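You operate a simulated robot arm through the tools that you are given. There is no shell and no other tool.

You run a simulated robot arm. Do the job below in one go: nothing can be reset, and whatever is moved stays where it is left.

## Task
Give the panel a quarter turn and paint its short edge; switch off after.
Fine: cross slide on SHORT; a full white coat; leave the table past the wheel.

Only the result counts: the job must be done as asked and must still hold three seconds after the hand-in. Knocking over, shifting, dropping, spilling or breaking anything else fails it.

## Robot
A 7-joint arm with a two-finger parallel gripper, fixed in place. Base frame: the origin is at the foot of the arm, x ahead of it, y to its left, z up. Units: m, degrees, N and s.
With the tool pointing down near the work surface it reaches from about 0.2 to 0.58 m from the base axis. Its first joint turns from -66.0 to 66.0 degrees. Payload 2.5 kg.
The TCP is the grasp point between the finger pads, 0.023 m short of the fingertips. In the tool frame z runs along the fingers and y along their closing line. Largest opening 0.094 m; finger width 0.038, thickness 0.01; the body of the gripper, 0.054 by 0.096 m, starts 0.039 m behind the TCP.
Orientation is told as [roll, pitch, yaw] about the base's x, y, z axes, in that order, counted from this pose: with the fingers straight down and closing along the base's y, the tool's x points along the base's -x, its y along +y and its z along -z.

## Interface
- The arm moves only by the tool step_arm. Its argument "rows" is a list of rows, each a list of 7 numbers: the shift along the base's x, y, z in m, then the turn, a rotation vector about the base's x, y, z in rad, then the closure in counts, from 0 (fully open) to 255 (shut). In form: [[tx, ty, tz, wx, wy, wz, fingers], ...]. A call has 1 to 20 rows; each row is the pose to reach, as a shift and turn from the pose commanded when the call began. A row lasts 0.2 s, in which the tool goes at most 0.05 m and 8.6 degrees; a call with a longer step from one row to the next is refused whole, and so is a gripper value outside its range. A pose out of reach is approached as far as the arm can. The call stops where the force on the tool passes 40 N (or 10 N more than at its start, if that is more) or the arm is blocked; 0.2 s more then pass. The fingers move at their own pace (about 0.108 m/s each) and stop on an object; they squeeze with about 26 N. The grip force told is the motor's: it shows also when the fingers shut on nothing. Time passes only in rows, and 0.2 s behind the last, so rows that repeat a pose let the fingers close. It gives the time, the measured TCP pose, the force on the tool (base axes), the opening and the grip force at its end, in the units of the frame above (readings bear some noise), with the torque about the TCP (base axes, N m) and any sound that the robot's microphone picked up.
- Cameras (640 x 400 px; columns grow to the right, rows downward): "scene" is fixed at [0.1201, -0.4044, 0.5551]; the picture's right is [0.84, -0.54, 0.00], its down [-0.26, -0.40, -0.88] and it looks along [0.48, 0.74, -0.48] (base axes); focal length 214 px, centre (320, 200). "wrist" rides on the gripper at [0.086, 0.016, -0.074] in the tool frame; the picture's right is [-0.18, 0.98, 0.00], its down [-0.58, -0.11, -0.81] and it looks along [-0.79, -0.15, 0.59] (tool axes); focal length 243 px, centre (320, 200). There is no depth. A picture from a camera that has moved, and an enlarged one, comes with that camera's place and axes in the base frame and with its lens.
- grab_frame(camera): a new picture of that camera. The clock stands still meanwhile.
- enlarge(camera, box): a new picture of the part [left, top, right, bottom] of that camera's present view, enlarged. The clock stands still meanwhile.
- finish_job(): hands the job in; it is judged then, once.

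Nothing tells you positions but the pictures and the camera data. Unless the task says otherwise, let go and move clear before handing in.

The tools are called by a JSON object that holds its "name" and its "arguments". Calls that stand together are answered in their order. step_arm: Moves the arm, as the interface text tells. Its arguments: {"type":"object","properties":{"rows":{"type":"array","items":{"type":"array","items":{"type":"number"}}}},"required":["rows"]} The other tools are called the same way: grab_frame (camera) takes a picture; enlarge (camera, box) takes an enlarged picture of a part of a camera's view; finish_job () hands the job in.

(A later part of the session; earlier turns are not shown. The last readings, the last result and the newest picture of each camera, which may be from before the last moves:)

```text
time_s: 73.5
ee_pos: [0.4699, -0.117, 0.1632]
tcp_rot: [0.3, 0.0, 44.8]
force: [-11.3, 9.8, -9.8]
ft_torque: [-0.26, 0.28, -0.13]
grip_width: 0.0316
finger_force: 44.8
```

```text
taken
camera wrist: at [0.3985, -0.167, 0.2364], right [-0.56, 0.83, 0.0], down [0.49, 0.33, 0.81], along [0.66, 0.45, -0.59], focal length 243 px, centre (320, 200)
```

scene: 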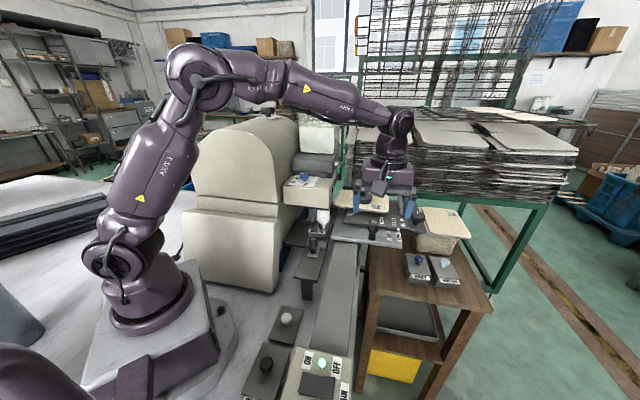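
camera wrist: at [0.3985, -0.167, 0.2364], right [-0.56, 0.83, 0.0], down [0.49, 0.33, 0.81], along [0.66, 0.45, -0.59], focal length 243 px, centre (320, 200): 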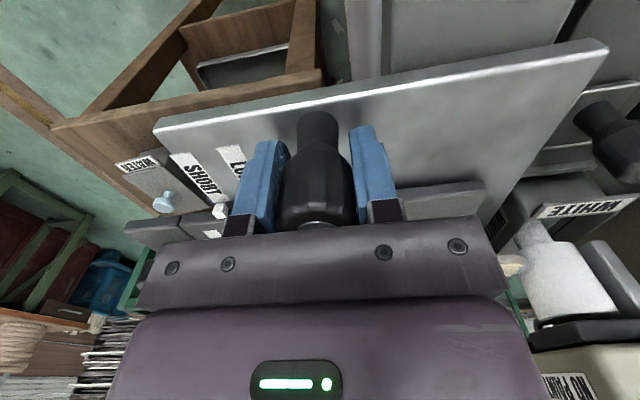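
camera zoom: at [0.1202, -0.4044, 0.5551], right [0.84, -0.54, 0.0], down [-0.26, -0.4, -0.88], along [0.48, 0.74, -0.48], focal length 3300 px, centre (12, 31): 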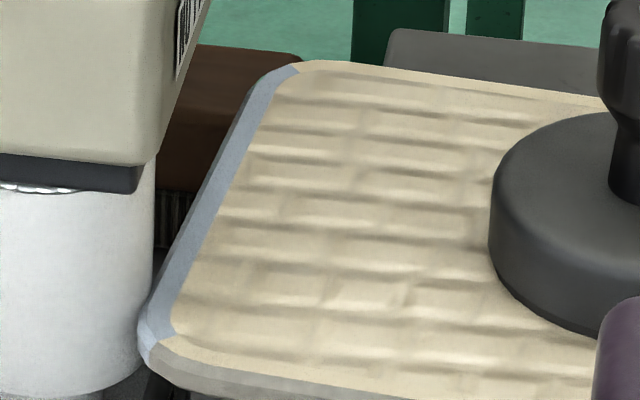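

The re-touched part shows no colour change compared with the rest, so the coat is already saturated and continuous from corner to corner. I'll feed the table forward past the wheel again.

{"name": "step_arm", "arguments": {"rows": [[0.0032, 0.0039, 0.0005, 0, 0, 0, 255], [0.0067, 0.0074, 0.0005, 0, 0, 0, 255], [0.0102, 0.011, 0.0005, 0, 0, 0, 255], [0.0137, 0.0146, 0.0005, 0, 0, 0, 255], [0.0172, 0.0181, 0.0005, 0, 0, 0, 255], [0.0207, 0.0217, 0.0005, 0, 0, 0, 255], [0.0242, 0.0253, 0.0005, 0, 0, 0, 255], [0.0277, 0.0289, 0.0005, 0, 0, 0, 255], [0.0312, 0.0324, 0.0005, 0, 0, 0, 255], [0.0347, 0.036, 0.0005, 0, 0, 0, 255], [0.0382, 0.0396, 0.0005, 0, 0, 0, 255]]}}

{"name": "step_arm", "arguments": {"rows": [[0.0035, 0.0035, 0, 0, 0, 0, 255], [0.007, 0.007, 0, 0, 0, 0, 255], [0.0105, 0.0106, 0, 0, 0, 0, 255], [0.014, 0.0141, 0, 0, 0, 0, 255], [0.0175, 0.0177, 0, 0, 0, 0, 255], [0.021, 0.0212, 0, 0, 0, 0, 255], [0.0245, 0.0248, 0, 0, 0, 0, 255], [0.028, 0.0283, 0, 0, 0, 0, 255], [0.0315, 0.0319, 0, 0, 0, 0, 255], [0.035, 0.0354, 0, 0, 0, 0, 255], [0.0385, 0.039, 0, 0, 0, 0, 255]]}}

{"name": "enlarge", "arguments": {"camera": "scene", "box": [330, 170, 460, 270]}}

```text
time_s: 75.9
ee_pos: [0.5092, -0.0786, 0.1631]
tcp_rot: [0.2, 0.0, 44.8]
force: [10.3, -12.6, -28.0]
ft_torque: [0.3, -0.16, 0.16]
grip_width: 0.0315
finger_force: 45.5
```

```text
time_s: 78.3
ee_pos: [0.5474, -0.0395, 0.1638]
tcp_rot: [0.0, 0.0, 44.6]
force: [16.3, -17.5, -17.9]
ft_torque: [0.1, -0.1, 0.17]
grip_width: 0.0314
finger_force: 44.8
```

```text
4.00 times, centred on (395, 220) of scene
camera zoom: at [0.1202, -0.4044, 0.555], right [0.84, -0.54, 0.0], down [-0.26, -0.4, -0.88], along [0.48, 0.74, -0.48], focal length 858 px, centre (20, 120)
```

zoom: 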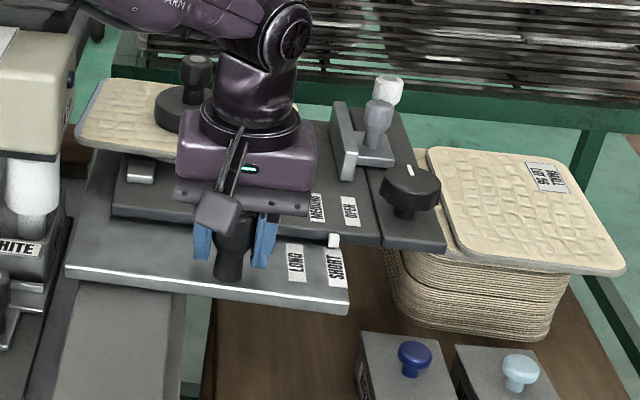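

The table is past the wheel again and the stack beside it sits far lower, so there's clearance. I'll add about 1.5 cm more travel for margin with force relief, then release.

{"name": "step_arm", "arguments": {"rows": [[0.0035, 0.0018, -0.001, 0, 0, 0, 255], [0.0075, 0.0045, -0.0015, 0, 0, 0, 255], [0.0115, 0.0085, -0.0015, 0, 0, 0, 255]]}}

{"name": "step_arm", "arguments": {"rows": [[0, 0, 0, 0, 0, 0, 0], [0, 0, 0, 0, 0, 0, 0], [0, 0, 0, 0, 0, 0, 0]]}}

{"name": "step_arm", "arguments": {"rows": [[0, 0, 0.03, 0, 0, 0, 0], [0, 0, 0.06, 0, 0, 0, 0], [-0.02, -0.02, 0.09, 0, 0, 0, 0], [-0.045, -0.045, 0.115, 0, 0, 0, 0], [-0.07, -0.07, 0.14, 0, 0, 0, 0], [-0.1, -0.1, 0.15, 0, 0, 0, 0]]}}

{"name": "grab_frame", "arguments": {"camera": "scene"}}

{"name": "enlarge", "arguments": {"camera": "scene", "box": [300, 165, 460, 265]}}

```text
time_s: 79.1
ee_pos: [0.5599, -0.0279, 0.1647]
tcp_rot: [0.2, -0.2, 44.9]
force: [-0.9, -1.1, 12.0]
ft_torque: [-0.65, 0.68, 0.11]
grip_width: 0.0311
finger_force: 45.9
```

```text
time_s: 79.9
ee_pos: [0.5584, -0.0294, 0.1621]
tcp_rot: [0.2, -0.1, 44.8]
force: [-0.4, 0.8, -0.4]
ft_torque: [-0.02, -0.04, 0.01]
grip_width: 0.0938
finger_force: 0.0
```

```text
time_s: 81.3
ee_pos: [0.4572, -0.1292, 0.3114]
tcp_rot: [0.1, -0.1, 45.0]
force: [0.2, 0.9, 0.0]
ft_torque: [0.03, 0.01, -0.03]
grip_width: 0.0943
finger_force: 0.0
```

```text
taken
```

scene: 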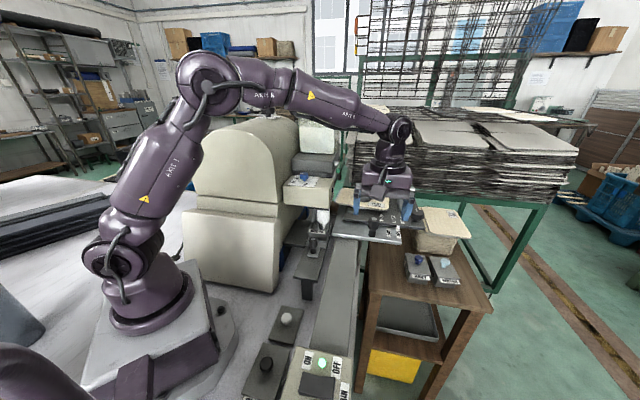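

```text
4.00 times, centred on (380, 215) of scene
camera zoom: at [0.1202, -0.4044, 0.5551], right [0.84, -0.54, 0.0], down [-0.26, -0.4, -0.88], along [0.48, 0.74, -0.48], focal length 858 px, centre (80, 140)
```

zoom: 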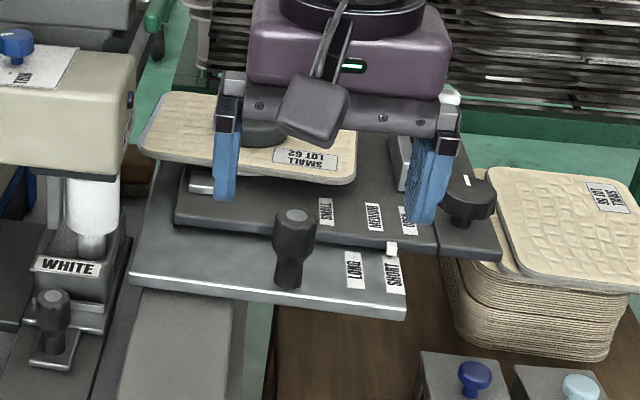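

The table rests past the wheel with the pointer on SHORT. I'll take another look at the full painted edge from above before switching off.

{"name": "step_arm", "arguments": {"rows": [[0.01, 0.018, 0.02, 0, 0, 0.137, 0], [0.022, 0.038, 0.04, 0, 0, 0.274, 0], [0.034, 0.058, 0.06, 0, 0, 0.411, 0], [0.046, 0.078, 0.075, 0, 0, 0.548, 0], [0.058, 0.098, 0.08, 0, 0, 0.685, 0], [0.068, 0.115, 0.08, 0, 0, 0.822, 0], [0.078, 0.13, 0.08, 0, 0, 0.96, 0]]}}

{"name": "grab_frame", "arguments": {"camera": "wrist"}}

{"name": "enlarge", "arguments": {"camera": "wrist", "box": [210, 100, 330, 190]}}

```text
time_s: 82.9
ee_pos: [0.5375, 0.0011, 0.3911]
tcp_rot: [0.2, -0.1, 100.0]
force: [-0.4, 0.4, 0.5]
ft_torque: [0.0, -0.01, -0.01]
grip_width: 0.0938
finger_force: 0.0
```

```text
taken
camera wrist: at [0.538, -0.0869, 0.466], right [-1.0, 0.01, 0.0], down [0.01, 0.59, 0.81], along [0.01, 0.81, -0.59], focal length 243 px, centre (320, 200)
```

wrist: 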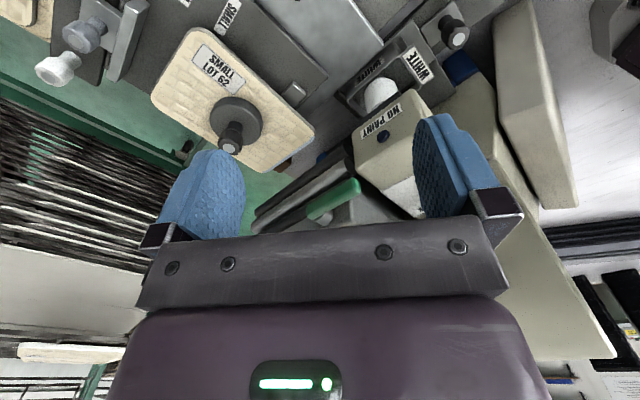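

```text
4.44 times, centred on (270, 145) of wrist
camera zoom: at [0.538, -0.0869, 0.466], right [-1.0, 0.01, 0.0], down [0.01, 0.59, 0.81], along [0.01, 0.81, -0.59], focal length 1078 px, centre (542, 444)
```

zoom: 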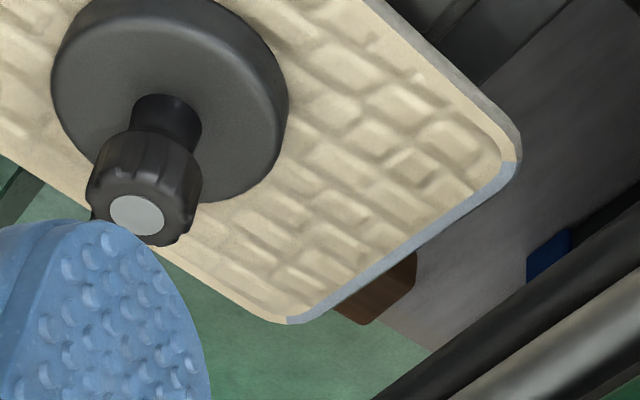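

I'll compare the trailing end, which was touched twice, with the middle and the leading end.

{"name": "enlarge", "arguments": {"camera": "wrist", "box": [296, 120, 326, 150]}}

{"name": "enlarge", "arguments": {"camera": "wrist", "box": [262, 145, 302, 175]}}

```text
13.33 times, centred on (311, 135) of wrist
camera zoom: at [0.538, -0.0869, 0.466], right [-1.0, 0.01, 0.0], down [0.01, 0.59, 0.81], along [0.01, 0.81, -0.59], focal length 3235 px, centre (440, 1067)
```

zoom: 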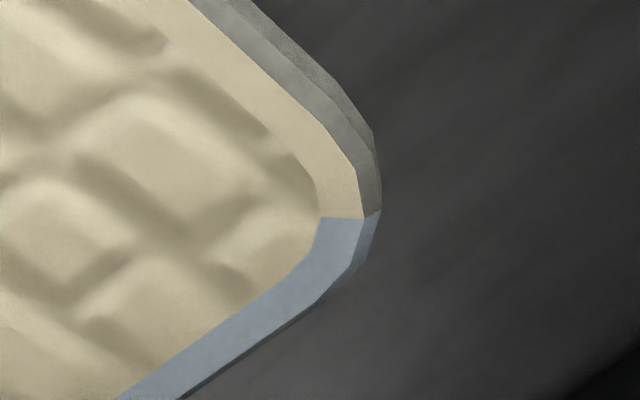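

```text
13.33 times, centred on (282, 160) of wrist
camera zoom: at [0.538, -0.0869, 0.466], right [-1.0, 0.01, 0.0], down [0.01, 0.59, 0.81], along [0.01, 0.81, -0.59], focal length 3235 px, centre (827, 733)
```

zoom: 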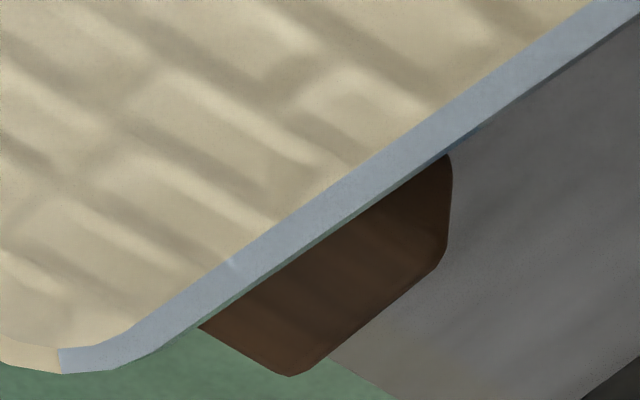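

The coat is continuous and uniform over the whole short edge. The tint varies with viewing angle, which fits glossy wet white paint. Next I'll go back to the MAIN box with closed fingers, over the OFF half of the rocker.

{"name": "step_arm", "arguments": {"rows": [[-0.032, -0.028, 0.0, 0, 0, -0.096, 0], [-0.064, -0.056, 0.0, 0, 0, -0.192, 0], [-0.096, -0.084, 0.0, 0, 0, -0.288, 0], [-0.128, -0.112, 0.0, 0, 0, -0.384, 0], [-0.16, -0.14, -0.01, 0, 0, -0.48, 0], [-0.192, -0.168, -0.02, 0, 0, -0.576, 255], [-0.224, -0.196, -0.04, 0, 0, -0.672, 255], [-0.256, -0.224, -0.06, 0, 0, -0.768, 255], [-0.29, -0.254, -0.08, 0, 0, -0.864, 255], [-0.3247, -0.2854, -0.09, 0, 0, -0.96, 255]]}}

{"name": "grab_frame", "arguments": {"camera": "wrist"}}

```text
time_s: 85.1
ee_pos: [0.2138, -0.2858, 0.3012]
tcp_rot: [0.1, -0.2, 44.8]
force: [0.4, -0.2, 0.1]
ft_torque: [-0.01, -0.01, 0.01]
grip_width: 0.0
finger_force: 26.5
```

```text
taken
camera wrist: at [0.1421, -0.3357, 0.3754], right [-0.56, 0.83, 0.0], down [0.49, 0.33, 0.81], along [0.67, 0.45, -0.59], focal length 243 px, centre (320, 200)
```

wrist: 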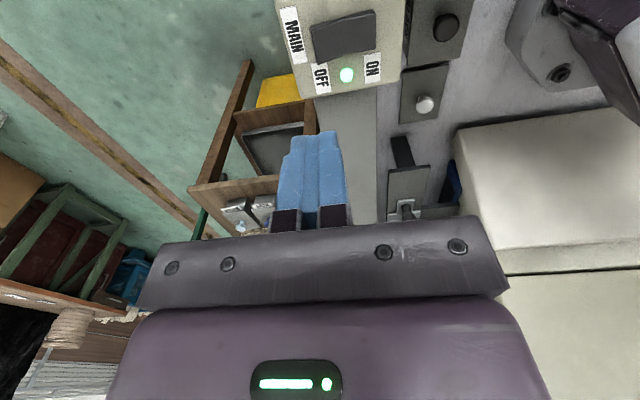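

The lamp is still lit. I'll descend over the OFF half and press in 3 mm steps.

{"name": "step_arm", "arguments": {"rows": [[-0.0015, 0.0015, -0.04, 0, 0, 0, 255], [-0.0015, 0.0015, -0.08, 0, 0, 0, 255], [-0.0015, 0.0015, -0.11, 0, 0, 0, 255], [-0.0015, 0.0015, -0.118, 0, 0, 0, 255], [-0.0015, 0.0015, -0.122, 0, 0, 0, 255], [-0.0015, 0.0015, -0.125, 0, 0, 0, 255], [-0.0015, 0.0015, -0.128, 0, 0, 0, 255], [-0.0015, 0.0015, -0.131, 0, 0, 0, 255]]}}

{"name": "enlarge", "arguments": {"camera": "wrist", "box": [220, 80, 420, 220]}}

```text
time_s: 86.9
ee_pos: [0.2104, -0.2839, 0.1718]
tcp_rot: [0.0, -0.1, 44.8]
force: [3.1, 0.0, 2.0]
ft_torque: [0.01, -0.03, 0.01]
grip_width: 0.0
finger_force: 25.9
```

```text
2.86 times, centred on (320, 150) of wrist
camera zoom: at [0.1392, -0.3334, 0.2454], right [-0.56, 0.83, 0.0], down [0.49, 0.33, 0.81], along [0.67, 0.45, -0.59], focal length 693 px, centre (320, 343)
```

zoom: 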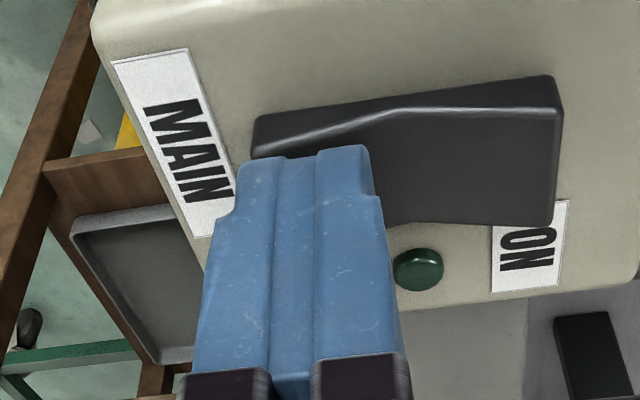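

The lamp is dark and the rocker has flipped to OFF. Lifting clear and verifying everything.

{"name": "step_arm", "arguments": {"rows": [[0, 0, 0.03, 0, 0, 0, 255], [0, 0, 0.07, 0, 0, 0, 255], [0, 0.01, 0.11, 0, 0, 0, 0], [0.02, 0.04, 0.14, 0, 0, 0, 0], [0.04, 0.07, 0.17, 0, 0, 0, 0], [0.06, 0.1, 0.2, 0, 0, 0, 0]]}}

{"name": "grab_frame", "arguments": {"camera": "scene"}}

{"name": "enlarge", "arguments": {"camera": "scene", "box": [260, 300, 400, 400]}}

{"name": "enlarge", "arguments": {"camera": "scene", "box": [300, 165, 460, 265]}}

{"name": "grab_frame", "arguments": {"camera": "wrist"}}

```text
time_s: 88.3
ee_pos: [0.272, -0.1818, 0.3713]
tcp_rot: [0.2, -0.1, 44.8]
force: [-0.4, 0.0, -0.2]
ft_torque: [-0.03, 0.0, 0.03]
grip_width: 0.0942
finger_force: 0.1
```

```text
taken
```

scene: 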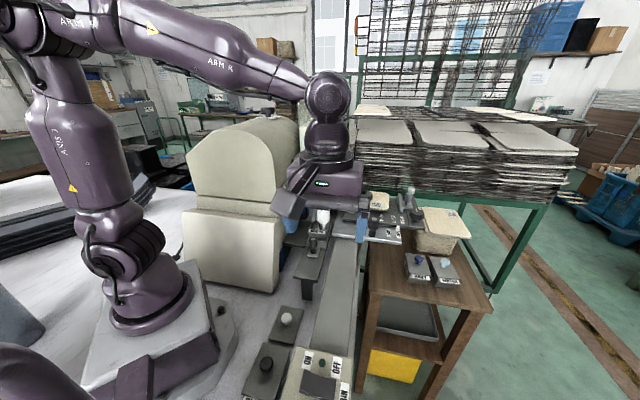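

```text
4.00 times, centred on (330, 350) of scene
camera zoom: at [0.1201, -0.4044, 0.5551], right [0.84, -0.54, 0.0], down [-0.26, -0.4, -0.88], along [0.48, 0.74, -0.48], focal length 858 px, centre (280, -400)
```

zoom: 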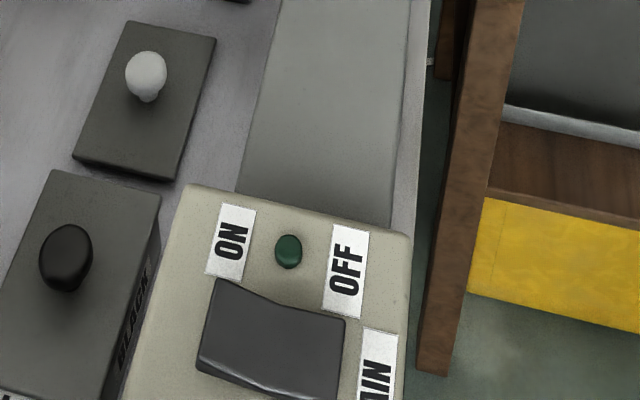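

```text
4.00 times, centred on (380, 215) of scene
camera zoom: at [0.1201, -0.4044, 0.5551], right [0.84, -0.54, 0.0], down [-0.26, -0.4, -0.88], along [0.48, 0.74, -0.48], focal length 858 px, centre (80, 140)
```

zoom: 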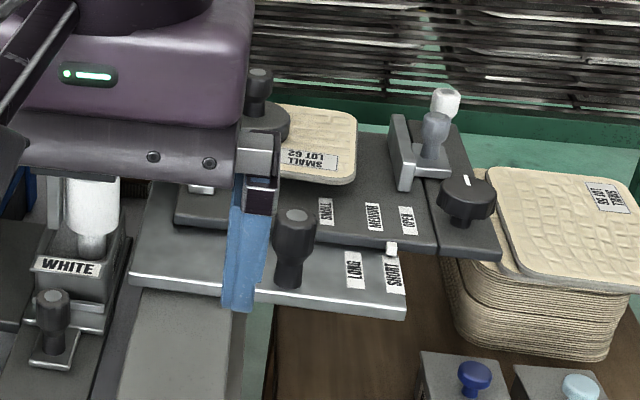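

```text
taken
camera wrist: at [0.2004, -0.231, 0.4442], right [-0.56, 0.83, 0.0], down [0.49, 0.33, 0.81], along [0.67, 0.45, -0.59], focal length 243 px, centre (320, 200)
```

wrist: 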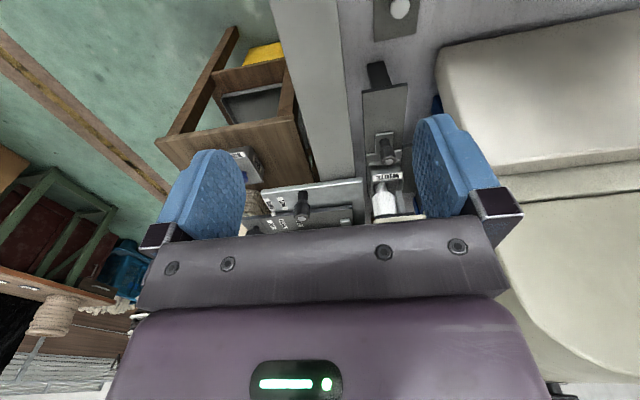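

MAIN is off. I'll raise the arm out of the way for a last clear look at the table, panel and wheel.

{"name": "step_arm", "arguments": {"rows": [[-0.01, 0.01, 0.03, 0, 0, 0, 0], [-0.02, 0.02, 0.06, 0, 0, 0, 0], [-0.03, 0.05, 0.08, 0, 0, 0, 0], [-0.03, 0.09, 0.09, 0, 0, 0, 0], [-0.03, 0.13, 0.1, 0, 0, 0, 0], [-0.03, 0.17, 0.1, 0, 0, 0, 0]]}}

{"name": "enlarge", "arguments": {"camera": "scene", "box": [290, 160, 470, 280]}}

{"name": "enlarge", "arguments": {"camera": "scene", "box": [330, 170, 420, 240]}}

```text
time_s: 89.7
ee_pos: [0.2414, -0.0119, 0.4704]
tcp_rot: [0.2, -0.1, 44.6]
force: [0.2, -0.5, -0.5]
ft_torque: [-0.01, 0.0, -0.01]
grip_width: 0.0939
finger_force: 0.0
```

```text
3.33 times, centred on (380, 220) of scene
camera zoom: at [0.1201, -0.4044, 0.5551], right [0.84, -0.54, 0.0], down [-0.26, -0.4, -0.88], along [0.48, 0.74, -0.48], focal length 715 px, centre (120, 133)
```

zoom: 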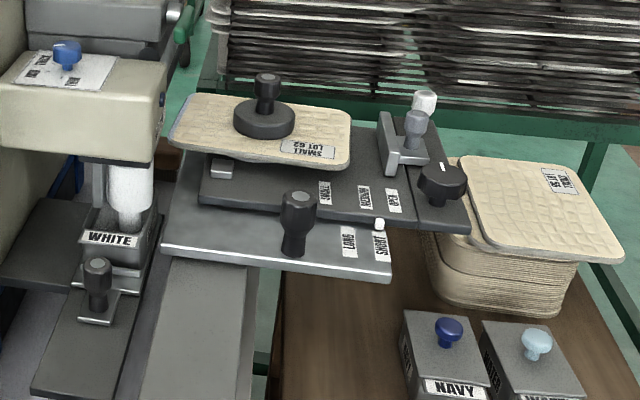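

```text
5.71 times, centred on (375, 205) of scene
camera zoom: at [0.1201, -0.4044, 0.5551], right [0.84, -0.54, 0.0], down [-0.26, -0.4, -0.88], along [0.48, 0.74, -0.48], focal length 1226 px, centre (6, 171)
```

zoom: 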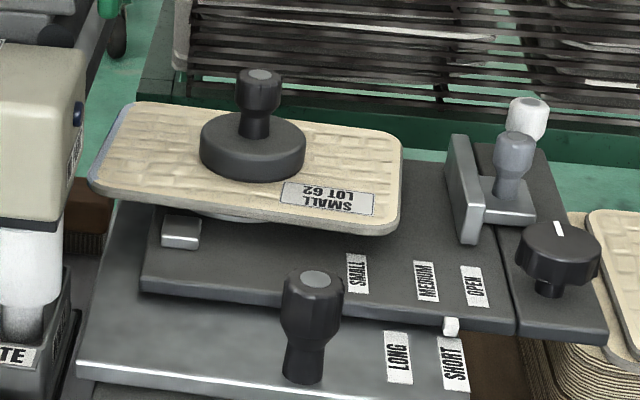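

All looks right: SHORT, weight on the panel, table past the wheel. I'll double-check the panel's squareness with a tighter zoom.

{"name": "enlarge", "arguments": {"camera": "scene", "box": [335, 180, 400, 225]}}

{"name": "enlarge", "arguments": {"camera": "scene", "box": [385, 205, 445, 250]}}

{"name": "enlarge", "arguments": {"camera": "scene", "box": [300, 150, 380, 210]}}

```text
8.89 times, centred on (368, 202) of scene
camera zoom: at [0.1201, -0.4044, 0.5551], right [0.84, -0.54, 0.0], down [-0.26, -0.4, -0.88], along [0.48, 0.74, -0.48], focal length 1906 px, centre (-102, 178)
```

zoom: 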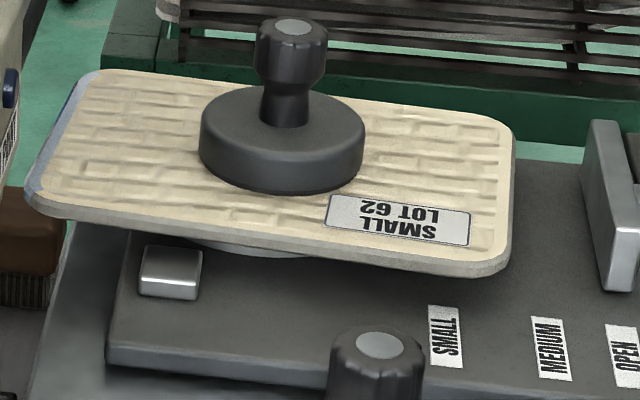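

```text
8.89 times, centred on (415, 228) of scene
camera zoom: at [0.1201, -0.4044, 0.5551], right [0.84, -0.54, 0.0], down [-0.26, -0.4, -0.88], along [0.48, 0.74, -0.48], focal length 1906 px, centre (-524, -44)
```

zoom: 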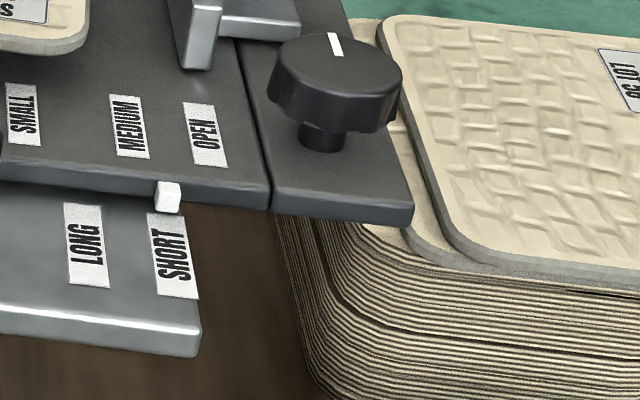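

```text
6.67 times, centred on (340, 180) of scene
camera zoom: at [0.1201, -0.4044, 0.5551], right [0.84, -0.54, 0.0], down [-0.26, -0.4, -0.88], along [0.48, 0.74, -0.48], focal length 1430 px, centre (187, 333)
```

zoom: 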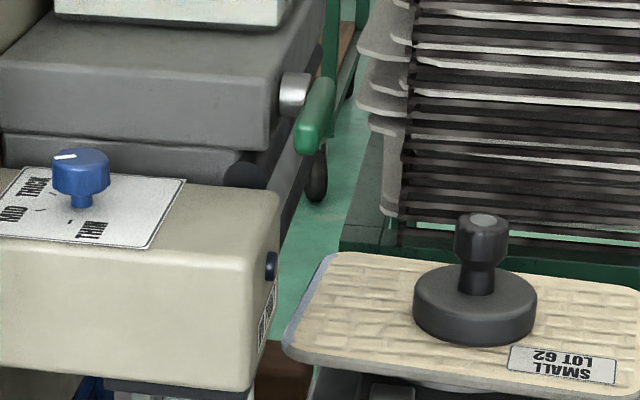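

The machine is off, but comparing edges the panel now looks a few degrees past square, so the wheel may have nudged it. I'll take a precise measurement from a higher wrist view that shows the panel and plate edges together.

{"name": "step_arm", "arguments": {"rows": [[0.037, -0.01, 0.0, 0, 0, 0.063, 0], [0.074, -0.02, 0.0, 0, 0, 0.127, 0], [0.111, -0.03, -0.01, 0, 0, 0.19, 0], [0.148, -0.04, -0.02, 0, 0, 0.253, 0], [0.185, -0.05, -0.03, 0, 0, 0.317, 0], [0.222, -0.06, -0.04, 0, 0, 0.38, 0], [0.2586, -0.0681, -0.05, 0, 0, 0.4433, 0]]}}

{"name": "grab_frame", "arguments": {"camera": "wrist"}}

{"name": "enlarge", "arguments": {"camera": "wrist", "box": [240, 80, 420, 200]}}

```text
time_s: 91.3
ee_pos: [0.4999, -0.0806, 0.4211]
tcp_rot: [0.2, 0.0, 70.2]
force: [-0.7, 1.1, -0.8]
ft_torque: [0.0, 0.02, 0.03]
grip_width: 0.0941
finger_force: 0.0
```

```text
taken
camera wrist: at [0.4564, -0.1575, 0.4954], right [-0.86, 0.51, 0.0], down [0.3, 0.51, 0.81], along [0.41, 0.7, -0.59], focal length 243 px, centre (320, 200)
```

wrist: 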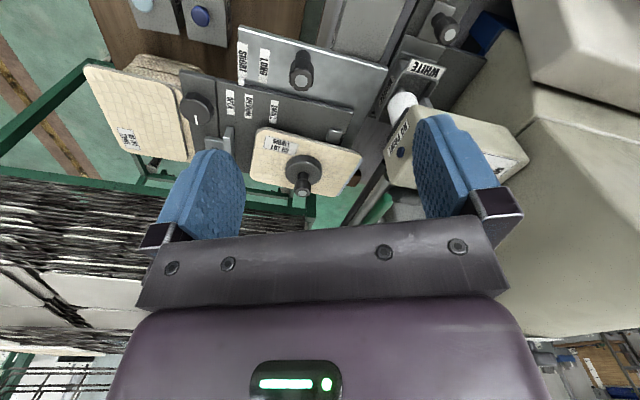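

```text
3.33 times, centred on (330, 140) of wrist
camera zoom: at [0.4564, -0.1575, 0.4954], right [-0.86, 0.51, 0.0], down [0.3, 0.51, 0.81], along [0.41, 0.7, -0.59], focal length 809 px, centre (287, 400)
```

zoom: 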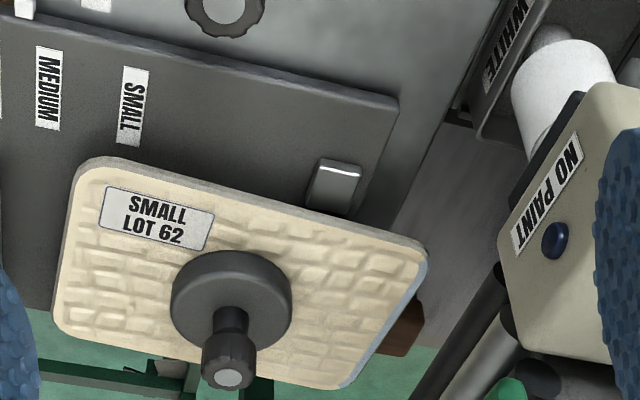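

The precise comparison shows the panel about 5.5° past square, nudged by the spinning wheel. I'll correct this: with MAIN off I'll draw the table back just enough to reach the weight's knob and turn the panel back a few degrees. First, over to the feed handle.

{"name": "step_arm", "arguments": {"rows": [[0.012, 0.01, -0.025, 0, 0, -0.088, 0], [0.024, 0.02, -0.05, 0, 0, -0.176, 0], [0.036, 0.03, -0.08, 0, 0, -0.264, 0], [0.048, 0.042, -0.11, 0, 0, -0.352, 0], [0.0591, 0.0519, -0.15, 0, 0, -0.44, 0]]}}

{"name": "grab_frame", "arguments": {"camera": "wrist"}}

```text
time_s: 92.5
ee_pos: [0.56, -0.0294, 0.2722]
tcp_rot: [0.1, -0.1, 44.9]
force: [0.0, -0.1, 0.3]
ft_torque: [0.01, -0.01, 0.03]
grip_width: 0.0941
finger_force: 0.0
```

```text
taken
camera wrist: at [0.4889, -0.0793, 0.3459], right [-0.56, 0.83, 0.0], down [0.49, 0.33, 0.81], along [0.67, 0.46, -0.59], focal length 243 px, centre (320, 200)
```

wrist: 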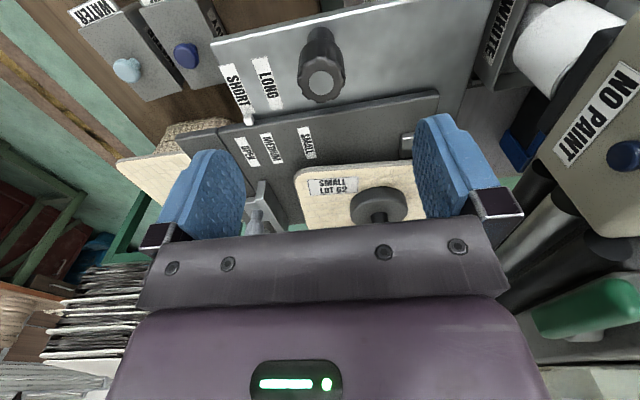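

Aligned over the handle. Descending and gripping.

{"name": "step_arm", "arguments": {"rows": [[0, 0.0003, -0.04, 0, 0, 0, 0], [0, 0.0003, -0.08, 0, 0, 0, 0], [0, 0.0003, -0.1075, 0, 0, 0, 0], [0, 0.0003, -0.1075, 0, 0, 0, 255], [0, 0.0003, -0.1075, 0, 0, 0, 255], [0, 0.0003, -0.1075, 0, 0, 0, 255]]}}

```text
time_s: 93.9
ee_pos: [0.5575, -0.0284, 0.1637]
tcp_rot: [0.2, 0.0, 45.0]
force: [1.5, -0.2, -4.0]
ft_torque: [0.18, -0.24, 0.01]
grip_width: 0.0314
finger_force: 44.9
```

Low preload. Pulling the table back in two stages, checking forces and the panel's angle.

{"name": "step_arm", "arguments": {"rows": [[-0.0035, -0.0035, 0, 0, 0, 0, 255], [-0.007, -0.0071, 0, 0, 0, 0, 255], [-0.0105, -0.0106, 0, 0, 0, 0, 255], [-0.014, -0.0142, 0, 0, 0, 0, 255], [-0.0175, -0.0177, 0, 0, 0, 0, 255], [-0.021, -0.0213, 0, 0, 0, 0, 255], [-0.0245, -0.0248, 0, 0, 0, 0, 255], [-0.028, -0.0284, 0, 0, 0, 0, 255], [-0.0315, -0.0319, 0, 0, 0, 0, 255], [-0.035, -0.0355, 0, 0, 0, 0, 255]]}}

{"name": "enlarge", "arguments": {"camera": "scene", "box": [325, 175, 405, 235]}}

```text
time_s: 96.1
ee_pos: [0.5237, -0.0635, 0.163]
tcp_rot: [0.3, 0.0, 45.1]
force: [-5.8, 7.1, -1.8]
ft_torque: [-0.21, 0.33, -0.34]
grip_width: 0.0314
finger_force: 44.8
```

```text
6.67 times, centred on (365, 205) of scene
camera zoom: at [0.1202, -0.4044, 0.5551], right [0.84, -0.54, 0.0], down [-0.26, -0.4, -0.88], along [0.48, 0.74, -0.48], focal length 1430 px, centre (20, 167)
```

zoom: 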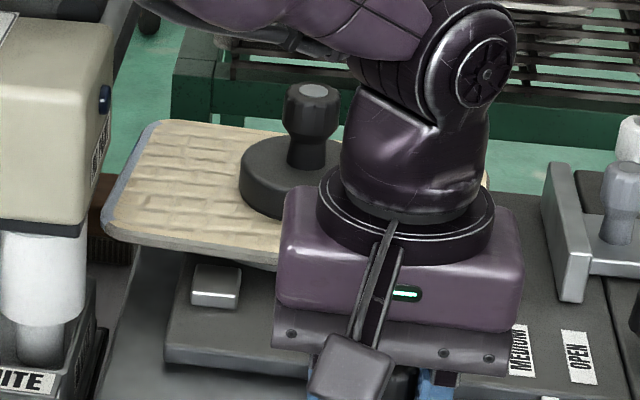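

Fine so far. Continuing back toward the wheel contact point.

{"name": "step_arm", "arguments": {"rows": [[-0.0038, -0.0033, 0, 0, 0, 0, 255], [-0.0073, -0.0069, 0, 0, 0, 0, 255], [-0.0108, -0.0104, 0, 0, 0, 0, 255], [-0.0143, -0.014, 0, 0, 0, 0, 255], [-0.0178, -0.0176, 0, 0, 0, 0, 255], [-0.0213, -0.0211, 0, 0, 0, 0, 255], [-0.0248, -0.0247, 0, 0, 0, 0, 255]]}}

{"name": "enlarge", "arguments": {"camera": "scene", "box": [320, 180, 390, 230]}}

```text
time_s: 97.7
ee_pos: [0.4982, -0.0887, 0.163]
tcp_rot: [0.4, -0.1, 45.0]
force: [-17.9, 20.8, 7.3]
ft_torque: [0.23, -0.3, -0.02]
grip_width: 0.0317
finger_force: 45.1
```

```text
8.00 times, centred on (355, 205) of scene
camera zoom: at [0.1201, -0.4044, 0.5551], right [0.84, -0.54, 0.0], down [-0.26, -0.4, -0.88], along [0.48, 0.74, -0.48], focal length 1716 px, centre (40, 160)
```

zoom: 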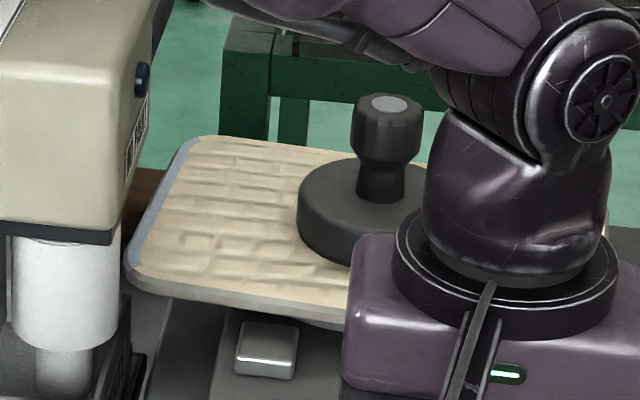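

The trailing corner is just about at the wheel. I need about 3 cm more so the weight's knob comes within reach; easing the side load as I go.

{"name": "step_arm", "arguments": {"rows": [[-0.0045, -0.0025, 0.0005, 0, 0, 0, 255], [-0.0083, -0.0058, 0.0005, 0, 0, 0, 255], [-0.0119, -0.0093, 0.0005, 0, 0, 0, 255], [-0.0154, -0.0128, 0.0005, 0, 0, 0, 255], [-0.0189, -0.0164, 0.0005, 0, 0, 0, 255], [-0.0225, -0.0199, 0.0005, 0, 0, 0, 255]]}}

{"name": "enlarge", "arguments": {"camera": "scene", "box": [320, 180, 390, 230]}}

```text
time_s: 99.1
ee_pos: [0.4754, -0.1111, 0.1629]
tcp_rot: [0.2, 0.1, 45.0]
force: [2.3, -0.4, -24.6]
ft_torque: [0.48, -0.39, -0.07]
grip_width: 0.0315
finger_force: 45.1
```

```text
8.00 times, centred on (355, 205) of scene
camera zoom: at [0.1203, -0.4044, 0.555], right [0.84, -0.54, 0.0], down [-0.26, -0.4, -0.88], along [0.48, 0.74, -0.48], focal length 1716 px, centre (40, 160)
```

zoom: 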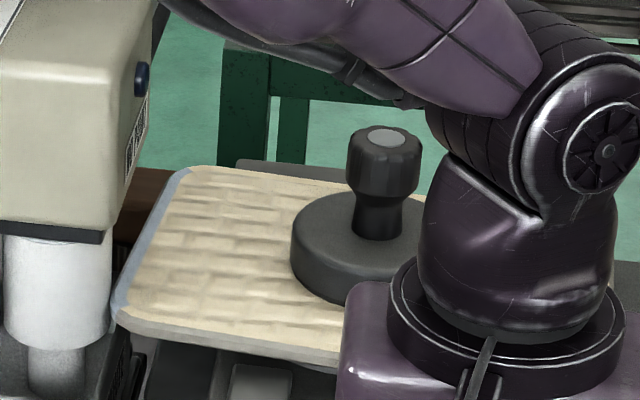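

The weight's knob should now be near (0.565,0.044), within reach. Releasing the handle and rising.

{"name": "step_arm", "arguments": {"rows": [[0, 0, 0, 0, 0, 0, 0], [0, 0, 0, 0, 0, 0, 0], [0, 0, 0, 0, 0, 0, 0], [0, 0, 0.035, 0, 0, 0, 0], [0, 0, 0.07, 0, 0, 0, 0], [0, 0, 0.11, 0, 0, 0, 0], [0, 0, 0.15, 0, 0, 0, 0]]}}

{"name": "grab_frame", "arguments": {"camera": "wrist"}}

{"name": "enlarge", "arguments": {"camera": "wrist", "box": [260, 80, 440, 200]}}

```text
time_s: 100.7
ee_pos: [0.4739, -0.1089, 0.3163]
tcp_rot: [0.2, -0.2, 45.0]
force: [0.7, 0.3, 0.1]
ft_torque: [0.01, 0.0, 0.03]
grip_width: 0.0942
finger_force: 0.1
```

```text
taken
camera wrist: at [0.4039, -0.1588, 0.391], right [-0.56, 0.83, 0.0], down [0.49, 0.33, 0.81], along [0.66, 0.46, -0.59], focal length 243 px, centre (320, 200)
```

wrist: 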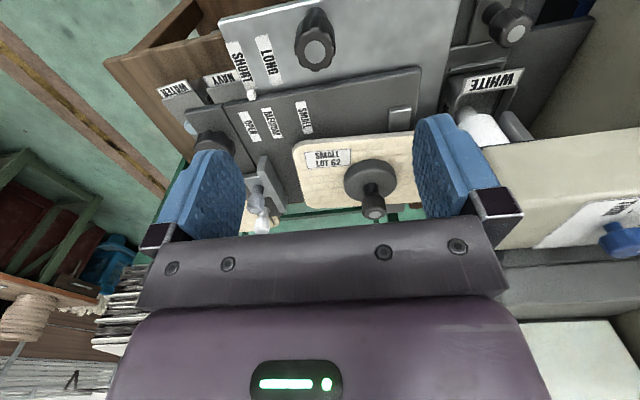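

```text
3.33 times, centred on (350, 140) of wrist
camera zoom: at [0.4039, -0.1588, 0.391], right [-0.56, 0.83, 0.0], down [0.49, 0.33, 0.81], along [0.66, 0.46, -0.59], focal length 809 px, centre (220, 400)
```

zoom: 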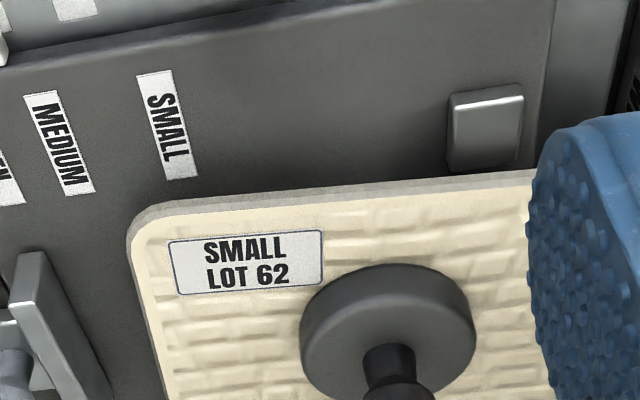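

Pulling back with the wheel off has turned the panel back on its own: it's now only about 2° past square. Feeding forward should take out some more, so I'll re-grip the handle and feed forward with the wheel off.

{"name": "step_arm", "arguments": {"rows": [[0.0015, -0.0008, -0.04, 0, 0, 0, 0], [0.0015, -0.0008, -0.085, 0, 0, 0, 0], [0.0015, -0.0008, -0.125, 0, 0, 0, 0], [0.0015, -0.0008, -0.152, 0, 0, 0, 0], [0.0015, -0.0008, -0.152, 0, 0, 0, 255], [0.0015, -0.0008, -0.152, 0, 0, 0, 255], [0.0015, -0.0008, -0.152, 0, 0, 0, 255]]}}

```text
time_s: 102.3
ee_pos: [0.4759, -0.1107, 0.1611]
tcp_rot: [0.2, 0.1, 45.0]
force: [-2.9, 2.1, -1.4]
ft_torque: [0.08, -0.16, -0.08]
grip_width: 0.0313
finger_force: 44.6
```

Gripped with little preload. Feeding forward 8 cm, then checking the panel.

{"name": "step_arm", "arguments": {"rows": [[0.0035, 0.0036, 0, 0, 0, 0, 255], [0.007, 0.0071, 0, 0, 0, 0, 255], [0.0105, 0.0107, 0, 0, 0, 0, 255], [0.014, 0.0143, 0, 0, 0, 0, 255], [0.0175, 0.0178, 0, 0, 0, 0, 255], [0.021, 0.0214, 0, 0, 0, 0, 255], [0.0245, 0.025, 0, 0, 0, 0, 255], [0.028, 0.0285, 0, 0, 0, 0, 255]]}}

{"name": "step_arm", "arguments": {"rows": [[0.0035, 0.0036, 0, 0, 0, 0, 255], [0.007, 0.0071, 0, 0, 0, 0, 255], [0.0105, 0.0107, 0, 0, 0, 0, 255], [0.014, 0.0143, 0, 0, 0, 0, 255], [0.0175, 0.0178, 0, 0, 0, 0, 255], [0.021, 0.0214, 0, 0, 0, 0, 255], [0.0245, 0.025, 0, 0, 0, 0, 255], [0.028, 0.0285, 0, 0, 0, 0, 255]]}}

{"name": "enlarge", "arguments": {"camera": "scene", "box": [325, 175, 405, 235]}}

```text
time_s: 104.1
ee_pos: [0.5032, -0.0811, 0.1618]
tcp_rot: [0.2, 0.0, 44.9]
force: [6.0, -8.5, -20.0]
ft_torque: [0.31, -0.29, -0.01]
grip_width: 0.0313
finger_force: 45.3
```

```text
time_s: 105.9
ee_pos: [0.5336, -0.0528, 0.1619]
tcp_rot: [0.2, 0.0, 45.0]
force: [0.5, -2.8, -22.3]
ft_torque: [-0.07, 0.08, -0.05]
grip_width: 0.0314
finger_force: 44.8
```

```text
6.67 times, centred on (365, 205) of scene
camera zoom: at [0.1203, -0.4044, 0.555], right [0.84, -0.54, 0.0], down [-0.26, -0.4, -0.88], along [0.48, 0.74, -0.48], focal length 1430 px, centre (20, 167)
```

zoom: 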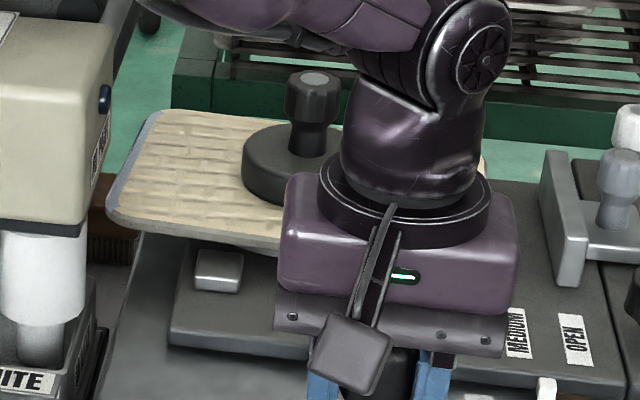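

Past the wheel again with low forces. I'll finish the last couple of centimetres, release, and measure the panel again.

{"name": "step_arm", "arguments": {"rows": [[0.0035, 0.0036, -0.001, 0, 0, 0, 255], [0.007, 0.0071, -0.001, 0, 0, 0, 255], [0.0105, 0.0107, -0.001, 0, 0, 0, 255], [0.014, 0.0143, -0.001, 0, 0, 0, 255], [0.0175, 0.0178, -0.001, 0, 0, 0, 255], [0.021, 0.0214, -0.001, 0, 0, 0, 255], [0.0245, 0.025, -0.001, 0, 0, 0, 255]]}}

{"name": "step_arm", "arguments": {"rows": [[0, 0, 0, 0, 0, 0, 0], [0, 0, 0, 0, 0, 0, 0], [0, 0, 0, 0, 0, 0, 0], [0, 0, 0.04, 0, 0, 0, 0], [0, 0, 0.08, 0, 0, 0, 0], [-0.015, -0.015, 0.12, 0, 0, 0.1, 0], [-0.03, -0.03, 0.16, 0, 0, 0.2, 0], [-0.045, -0.045, 0.2, 0, 0, 0.3, 0], [-0.06, -0.055, 0.24, 0, 0, 0.4, 0], [-0.06, -0.055, 0.26, 0, 0, 0.44, 0]]}}

{"name": "grab_frame", "arguments": {"camera": "wrist"}}

{"name": "enlarge", "arguments": {"camera": "wrist", "box": [240, 80, 420, 200]}}

```text
time_s: 107.5
ee_pos: [0.5584, -0.0267, 0.1617]
tcp_rot: [0.1, -0.2, 45.1]
force: [-1.5, 0.0, 1.7]
ft_torque: [-0.36, 0.36, 0.05]
grip_width: 0.0315
finger_force: 45.4
```

```text
time_s: 109.7
ee_pos: [0.5002, -0.083, 0.4228]
tcp_rot: [0.3, 0.0, 70.3]
force: [0.4, 0.2, -0.4]
ft_torque: [0.02, -0.03, -0.01]
grip_width: 0.0939
finger_force: 0.1
```

```text
taken
camera wrist: at [0.4574, -0.1593, 0.4963], right [-0.86, 0.5, 0.0], down [0.3, 0.51, 0.81], along [0.41, 0.7, -0.59], focal length 243 px, centre (320, 200)
```

wrist: 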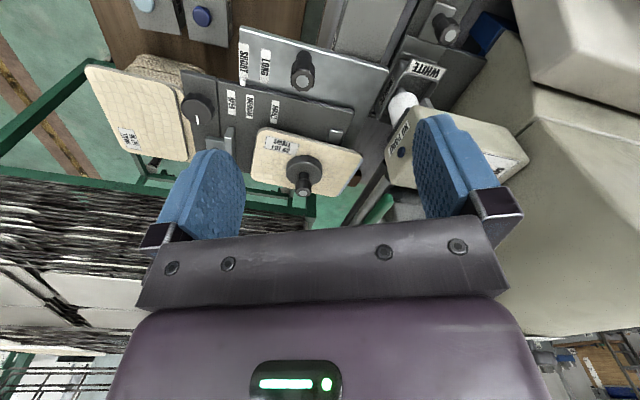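

```text
3.33 times, centred on (330, 140) of wrist
camera zoom: at [0.4574, -0.1593, 0.4963], right [-0.86, 0.5, 0.0], down [0.3, 0.51, 0.81], along [0.41, 0.7, -0.59], focal length 809 px, centre (287, 400)
```

zoom: 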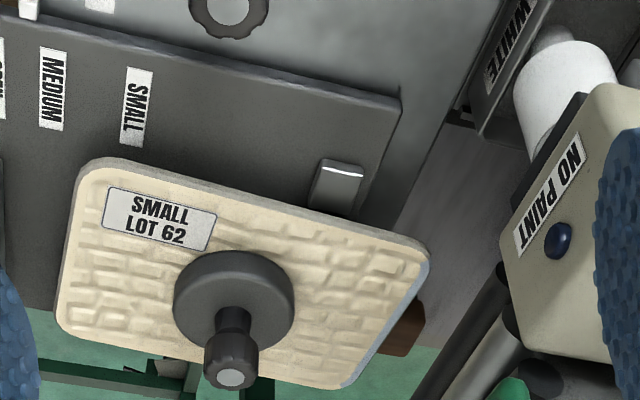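

By this view the panel still looks a few degrees past square, but my views disagree by about 2°. I'll measure with high zoom on both ends of the panel edge and the plate edge.

{"name": "enlarge", "arguments": {"camera": "wrist", "box": [255, 120, 295, 145]}}

{"name": "enlarge", "arguments": {"camera": "wrist", "box": [330, 135, 370, 160]}}

{"name": "enlarge", "arguments": {"camera": "wrist", "box": [240, 75, 280, 100]}}

{"name": "enlarge", "arguments": {"camera": "wrist", "box": [320, 95, 360, 120]}}

```text
16.00 times, centred on (275, 132) of wrist
camera zoom: at [0.4574, -0.1593, 0.4963], right [-0.86, 0.5, 0.0], down [0.3, 0.51, 0.81], along [0.41, 0.7, -0.59], focal length 3882 px, centre (1040, 1280)
```

zoom: 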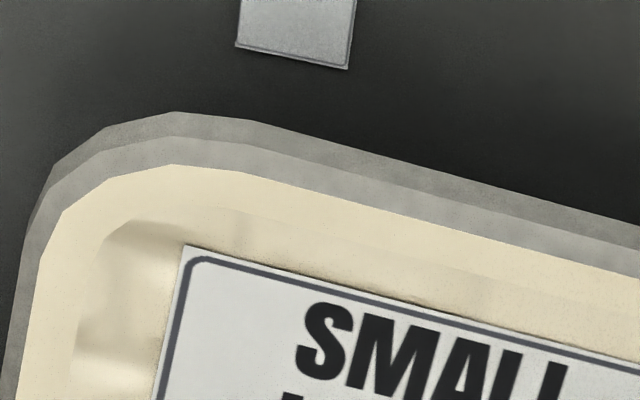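

```text
16.00 times, centred on (350, 148) of wrist
camera zoom: at [0.4574, -0.1593, 0.4963], right [-0.86, 0.5, 0.0], down [0.3, 0.51, 0.81], along [0.41, 0.7, -0.59], focal length 3882 px, centre (-160, 1040)
```

zoom: 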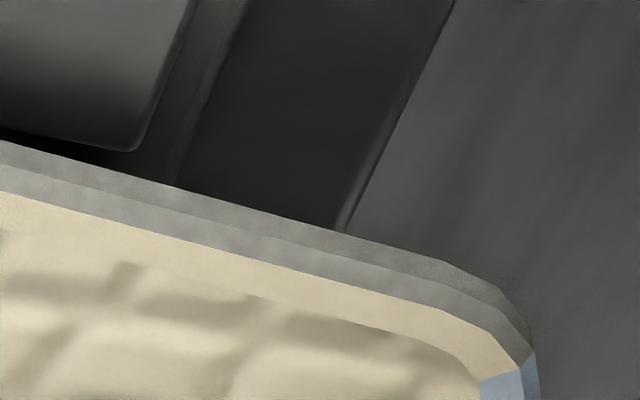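

```text
16.00 times, centred on (260, 88) of wrist
camera zoom: at [0.4574, -0.1593, 0.4963], right [-0.86, 0.5, 0.0], down [0.3, 0.51, 0.81], along [0.41, 0.7, -0.59], focal length 3882 px, centre (1280, 2000)
```

zoom: 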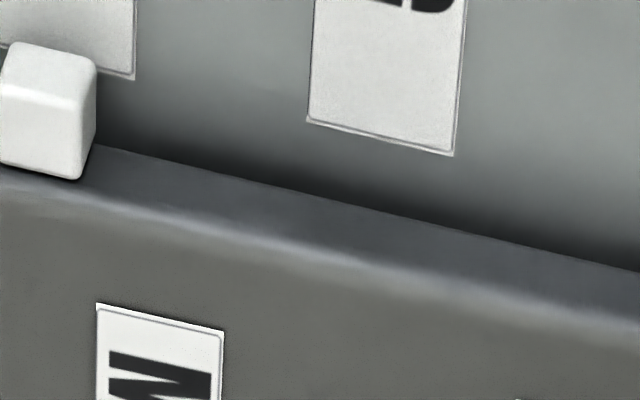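

```text
16.00 times, centred on (340, 108) of wrist
camera zoom: at [0.4574, -0.1593, 0.4963], right [-0.86, 0.5, 0.0], down [0.3, 0.51, 0.81], along [0.41, 0.7, -0.59], focal length 3882 px, centre (0, 1680)
```

zoom: 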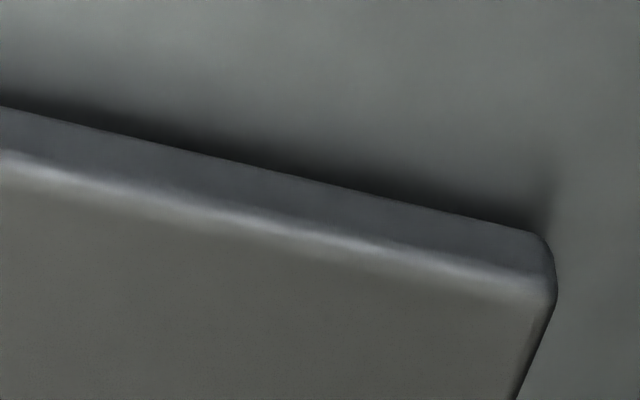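

Careful measurement puts the panel about 5° past square relative to the plate. The dial is linked to the turntable, so I'll check what it reads too.

{"name": "enlarge", "arguments": {"camera": "wrist", "box": [175, 85, 225, 135]}}

{"name": "enlarge", "arguments": {"camera": "wrist", "box": [240, 120, 370, 200]}}

```text
8.00 times, centred on (200, 110) of wrist
camera zoom: at [0.4574, -0.1593, 0.4963], right [-0.86, 0.5, 0.0], down [0.3, 0.51, 0.81], along [0.41, 0.7, -0.59], focal length 1941 px, centre (1280, 920)
```

zoom: 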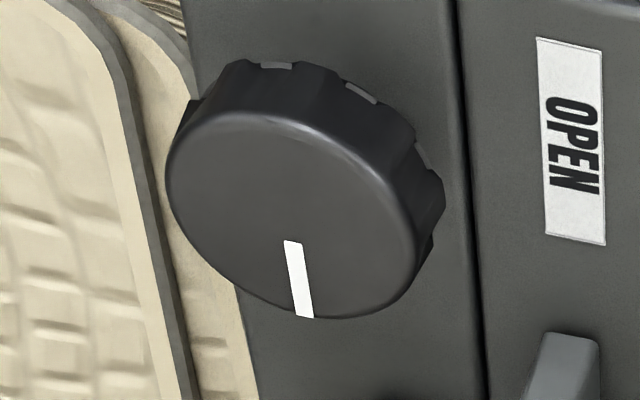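

```text
4.92 times, centred on (305, 160) of wrist
camera zoom: at [0.4574, -0.1593, 0.4963], right [-0.86, 0.5, 0.0], down [0.3, 0.51, 0.81], along [0.41, 0.7, -0.59], focal length 1194 px, centre (394, 397)
```

zoom: 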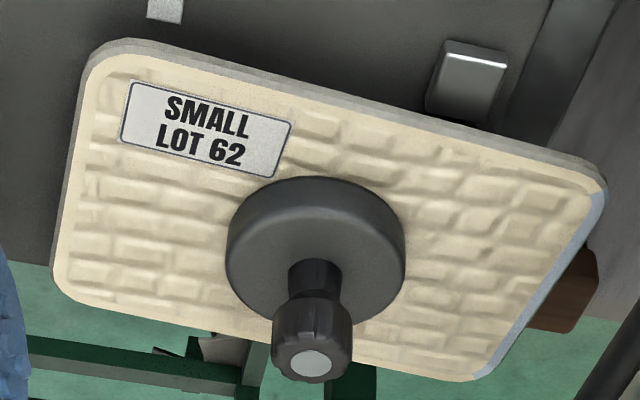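

The dial reads exactly a quarter turn (pointer along the feed direction). The panel itself is within about 5° of that, its short edge coated end to end, with the weight still centred. I'll move the arm well clear and do a final check.

{"name": "step_arm", "arguments": {"rows": [[-0.03, -0.01, 0.02, 0, 0, -0.09, 0], [-0.065, -0.02, 0.04, 0, 0, -0.18, 0], [-0.1, -0.03, 0.05, 0, 0, -0.27, 0], [-0.135, -0.04, 0.05, 0, 0, -0.36, 0], [-0.17, -0.05, 0.05, 0, 0, -0.44, 0], [-0.2, -0.05, 0.06, 0, 0, -0.44, 0]]}}

{"name": "grab_frame", "arguments": {"camera": "scene"}}

{"name": "enlarge", "arguments": {"camera": "scene", "box": [290, 160, 470, 280]}}

{"name": "enlarge", "arguments": {"camera": "scene", "box": [230, 280, 400, 400]}}

```text
time_s: 111.1
ee_pos: [0.2979, -0.132, 0.4807]
tcp_rot: [0.2, -0.1, 44.9]
force: [-0.2, 0.3, 0.3]
ft_torque: [0.02, 0.05, 0.01]
grip_width: 0.0938
finger_force: 0.2
```

```text
taken
```

scene: 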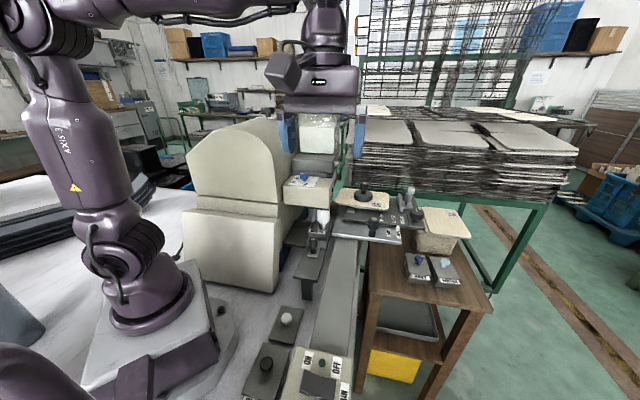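

```text
3.33 times, centred on (380, 220) of scene
camera zoom: at [0.1202, -0.4044, 0.5551], right [0.84, -0.54, 0.0], down [-0.26, -0.4, -0.88], along [0.48, 0.74, -0.48], focal length 715 px, centre (120, 133)
```

zoom: 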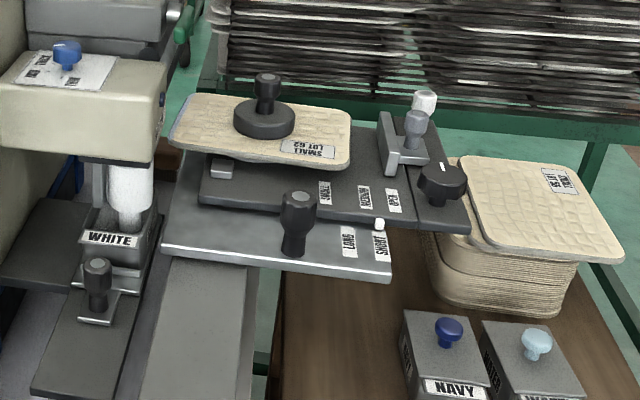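

```text
3.33 times, centred on (315, 340) of scene
camera zoom: at [0.1202, -0.4044, 0.5551], right [0.84, -0.54, 0.0], down [-0.26, -0.4, -0.88], along [0.48, 0.74, -0.48], focal length 715 px, centre (337, -267)
```

zoom: 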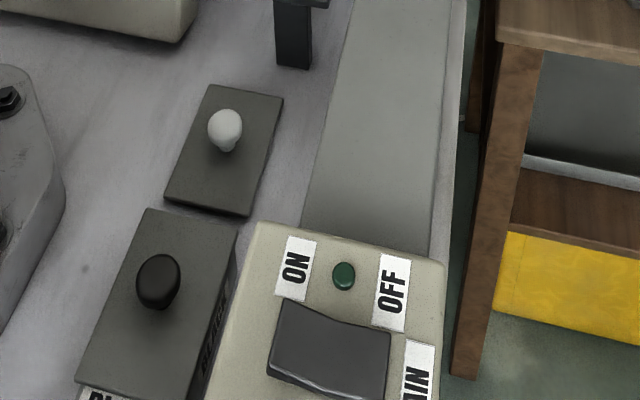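

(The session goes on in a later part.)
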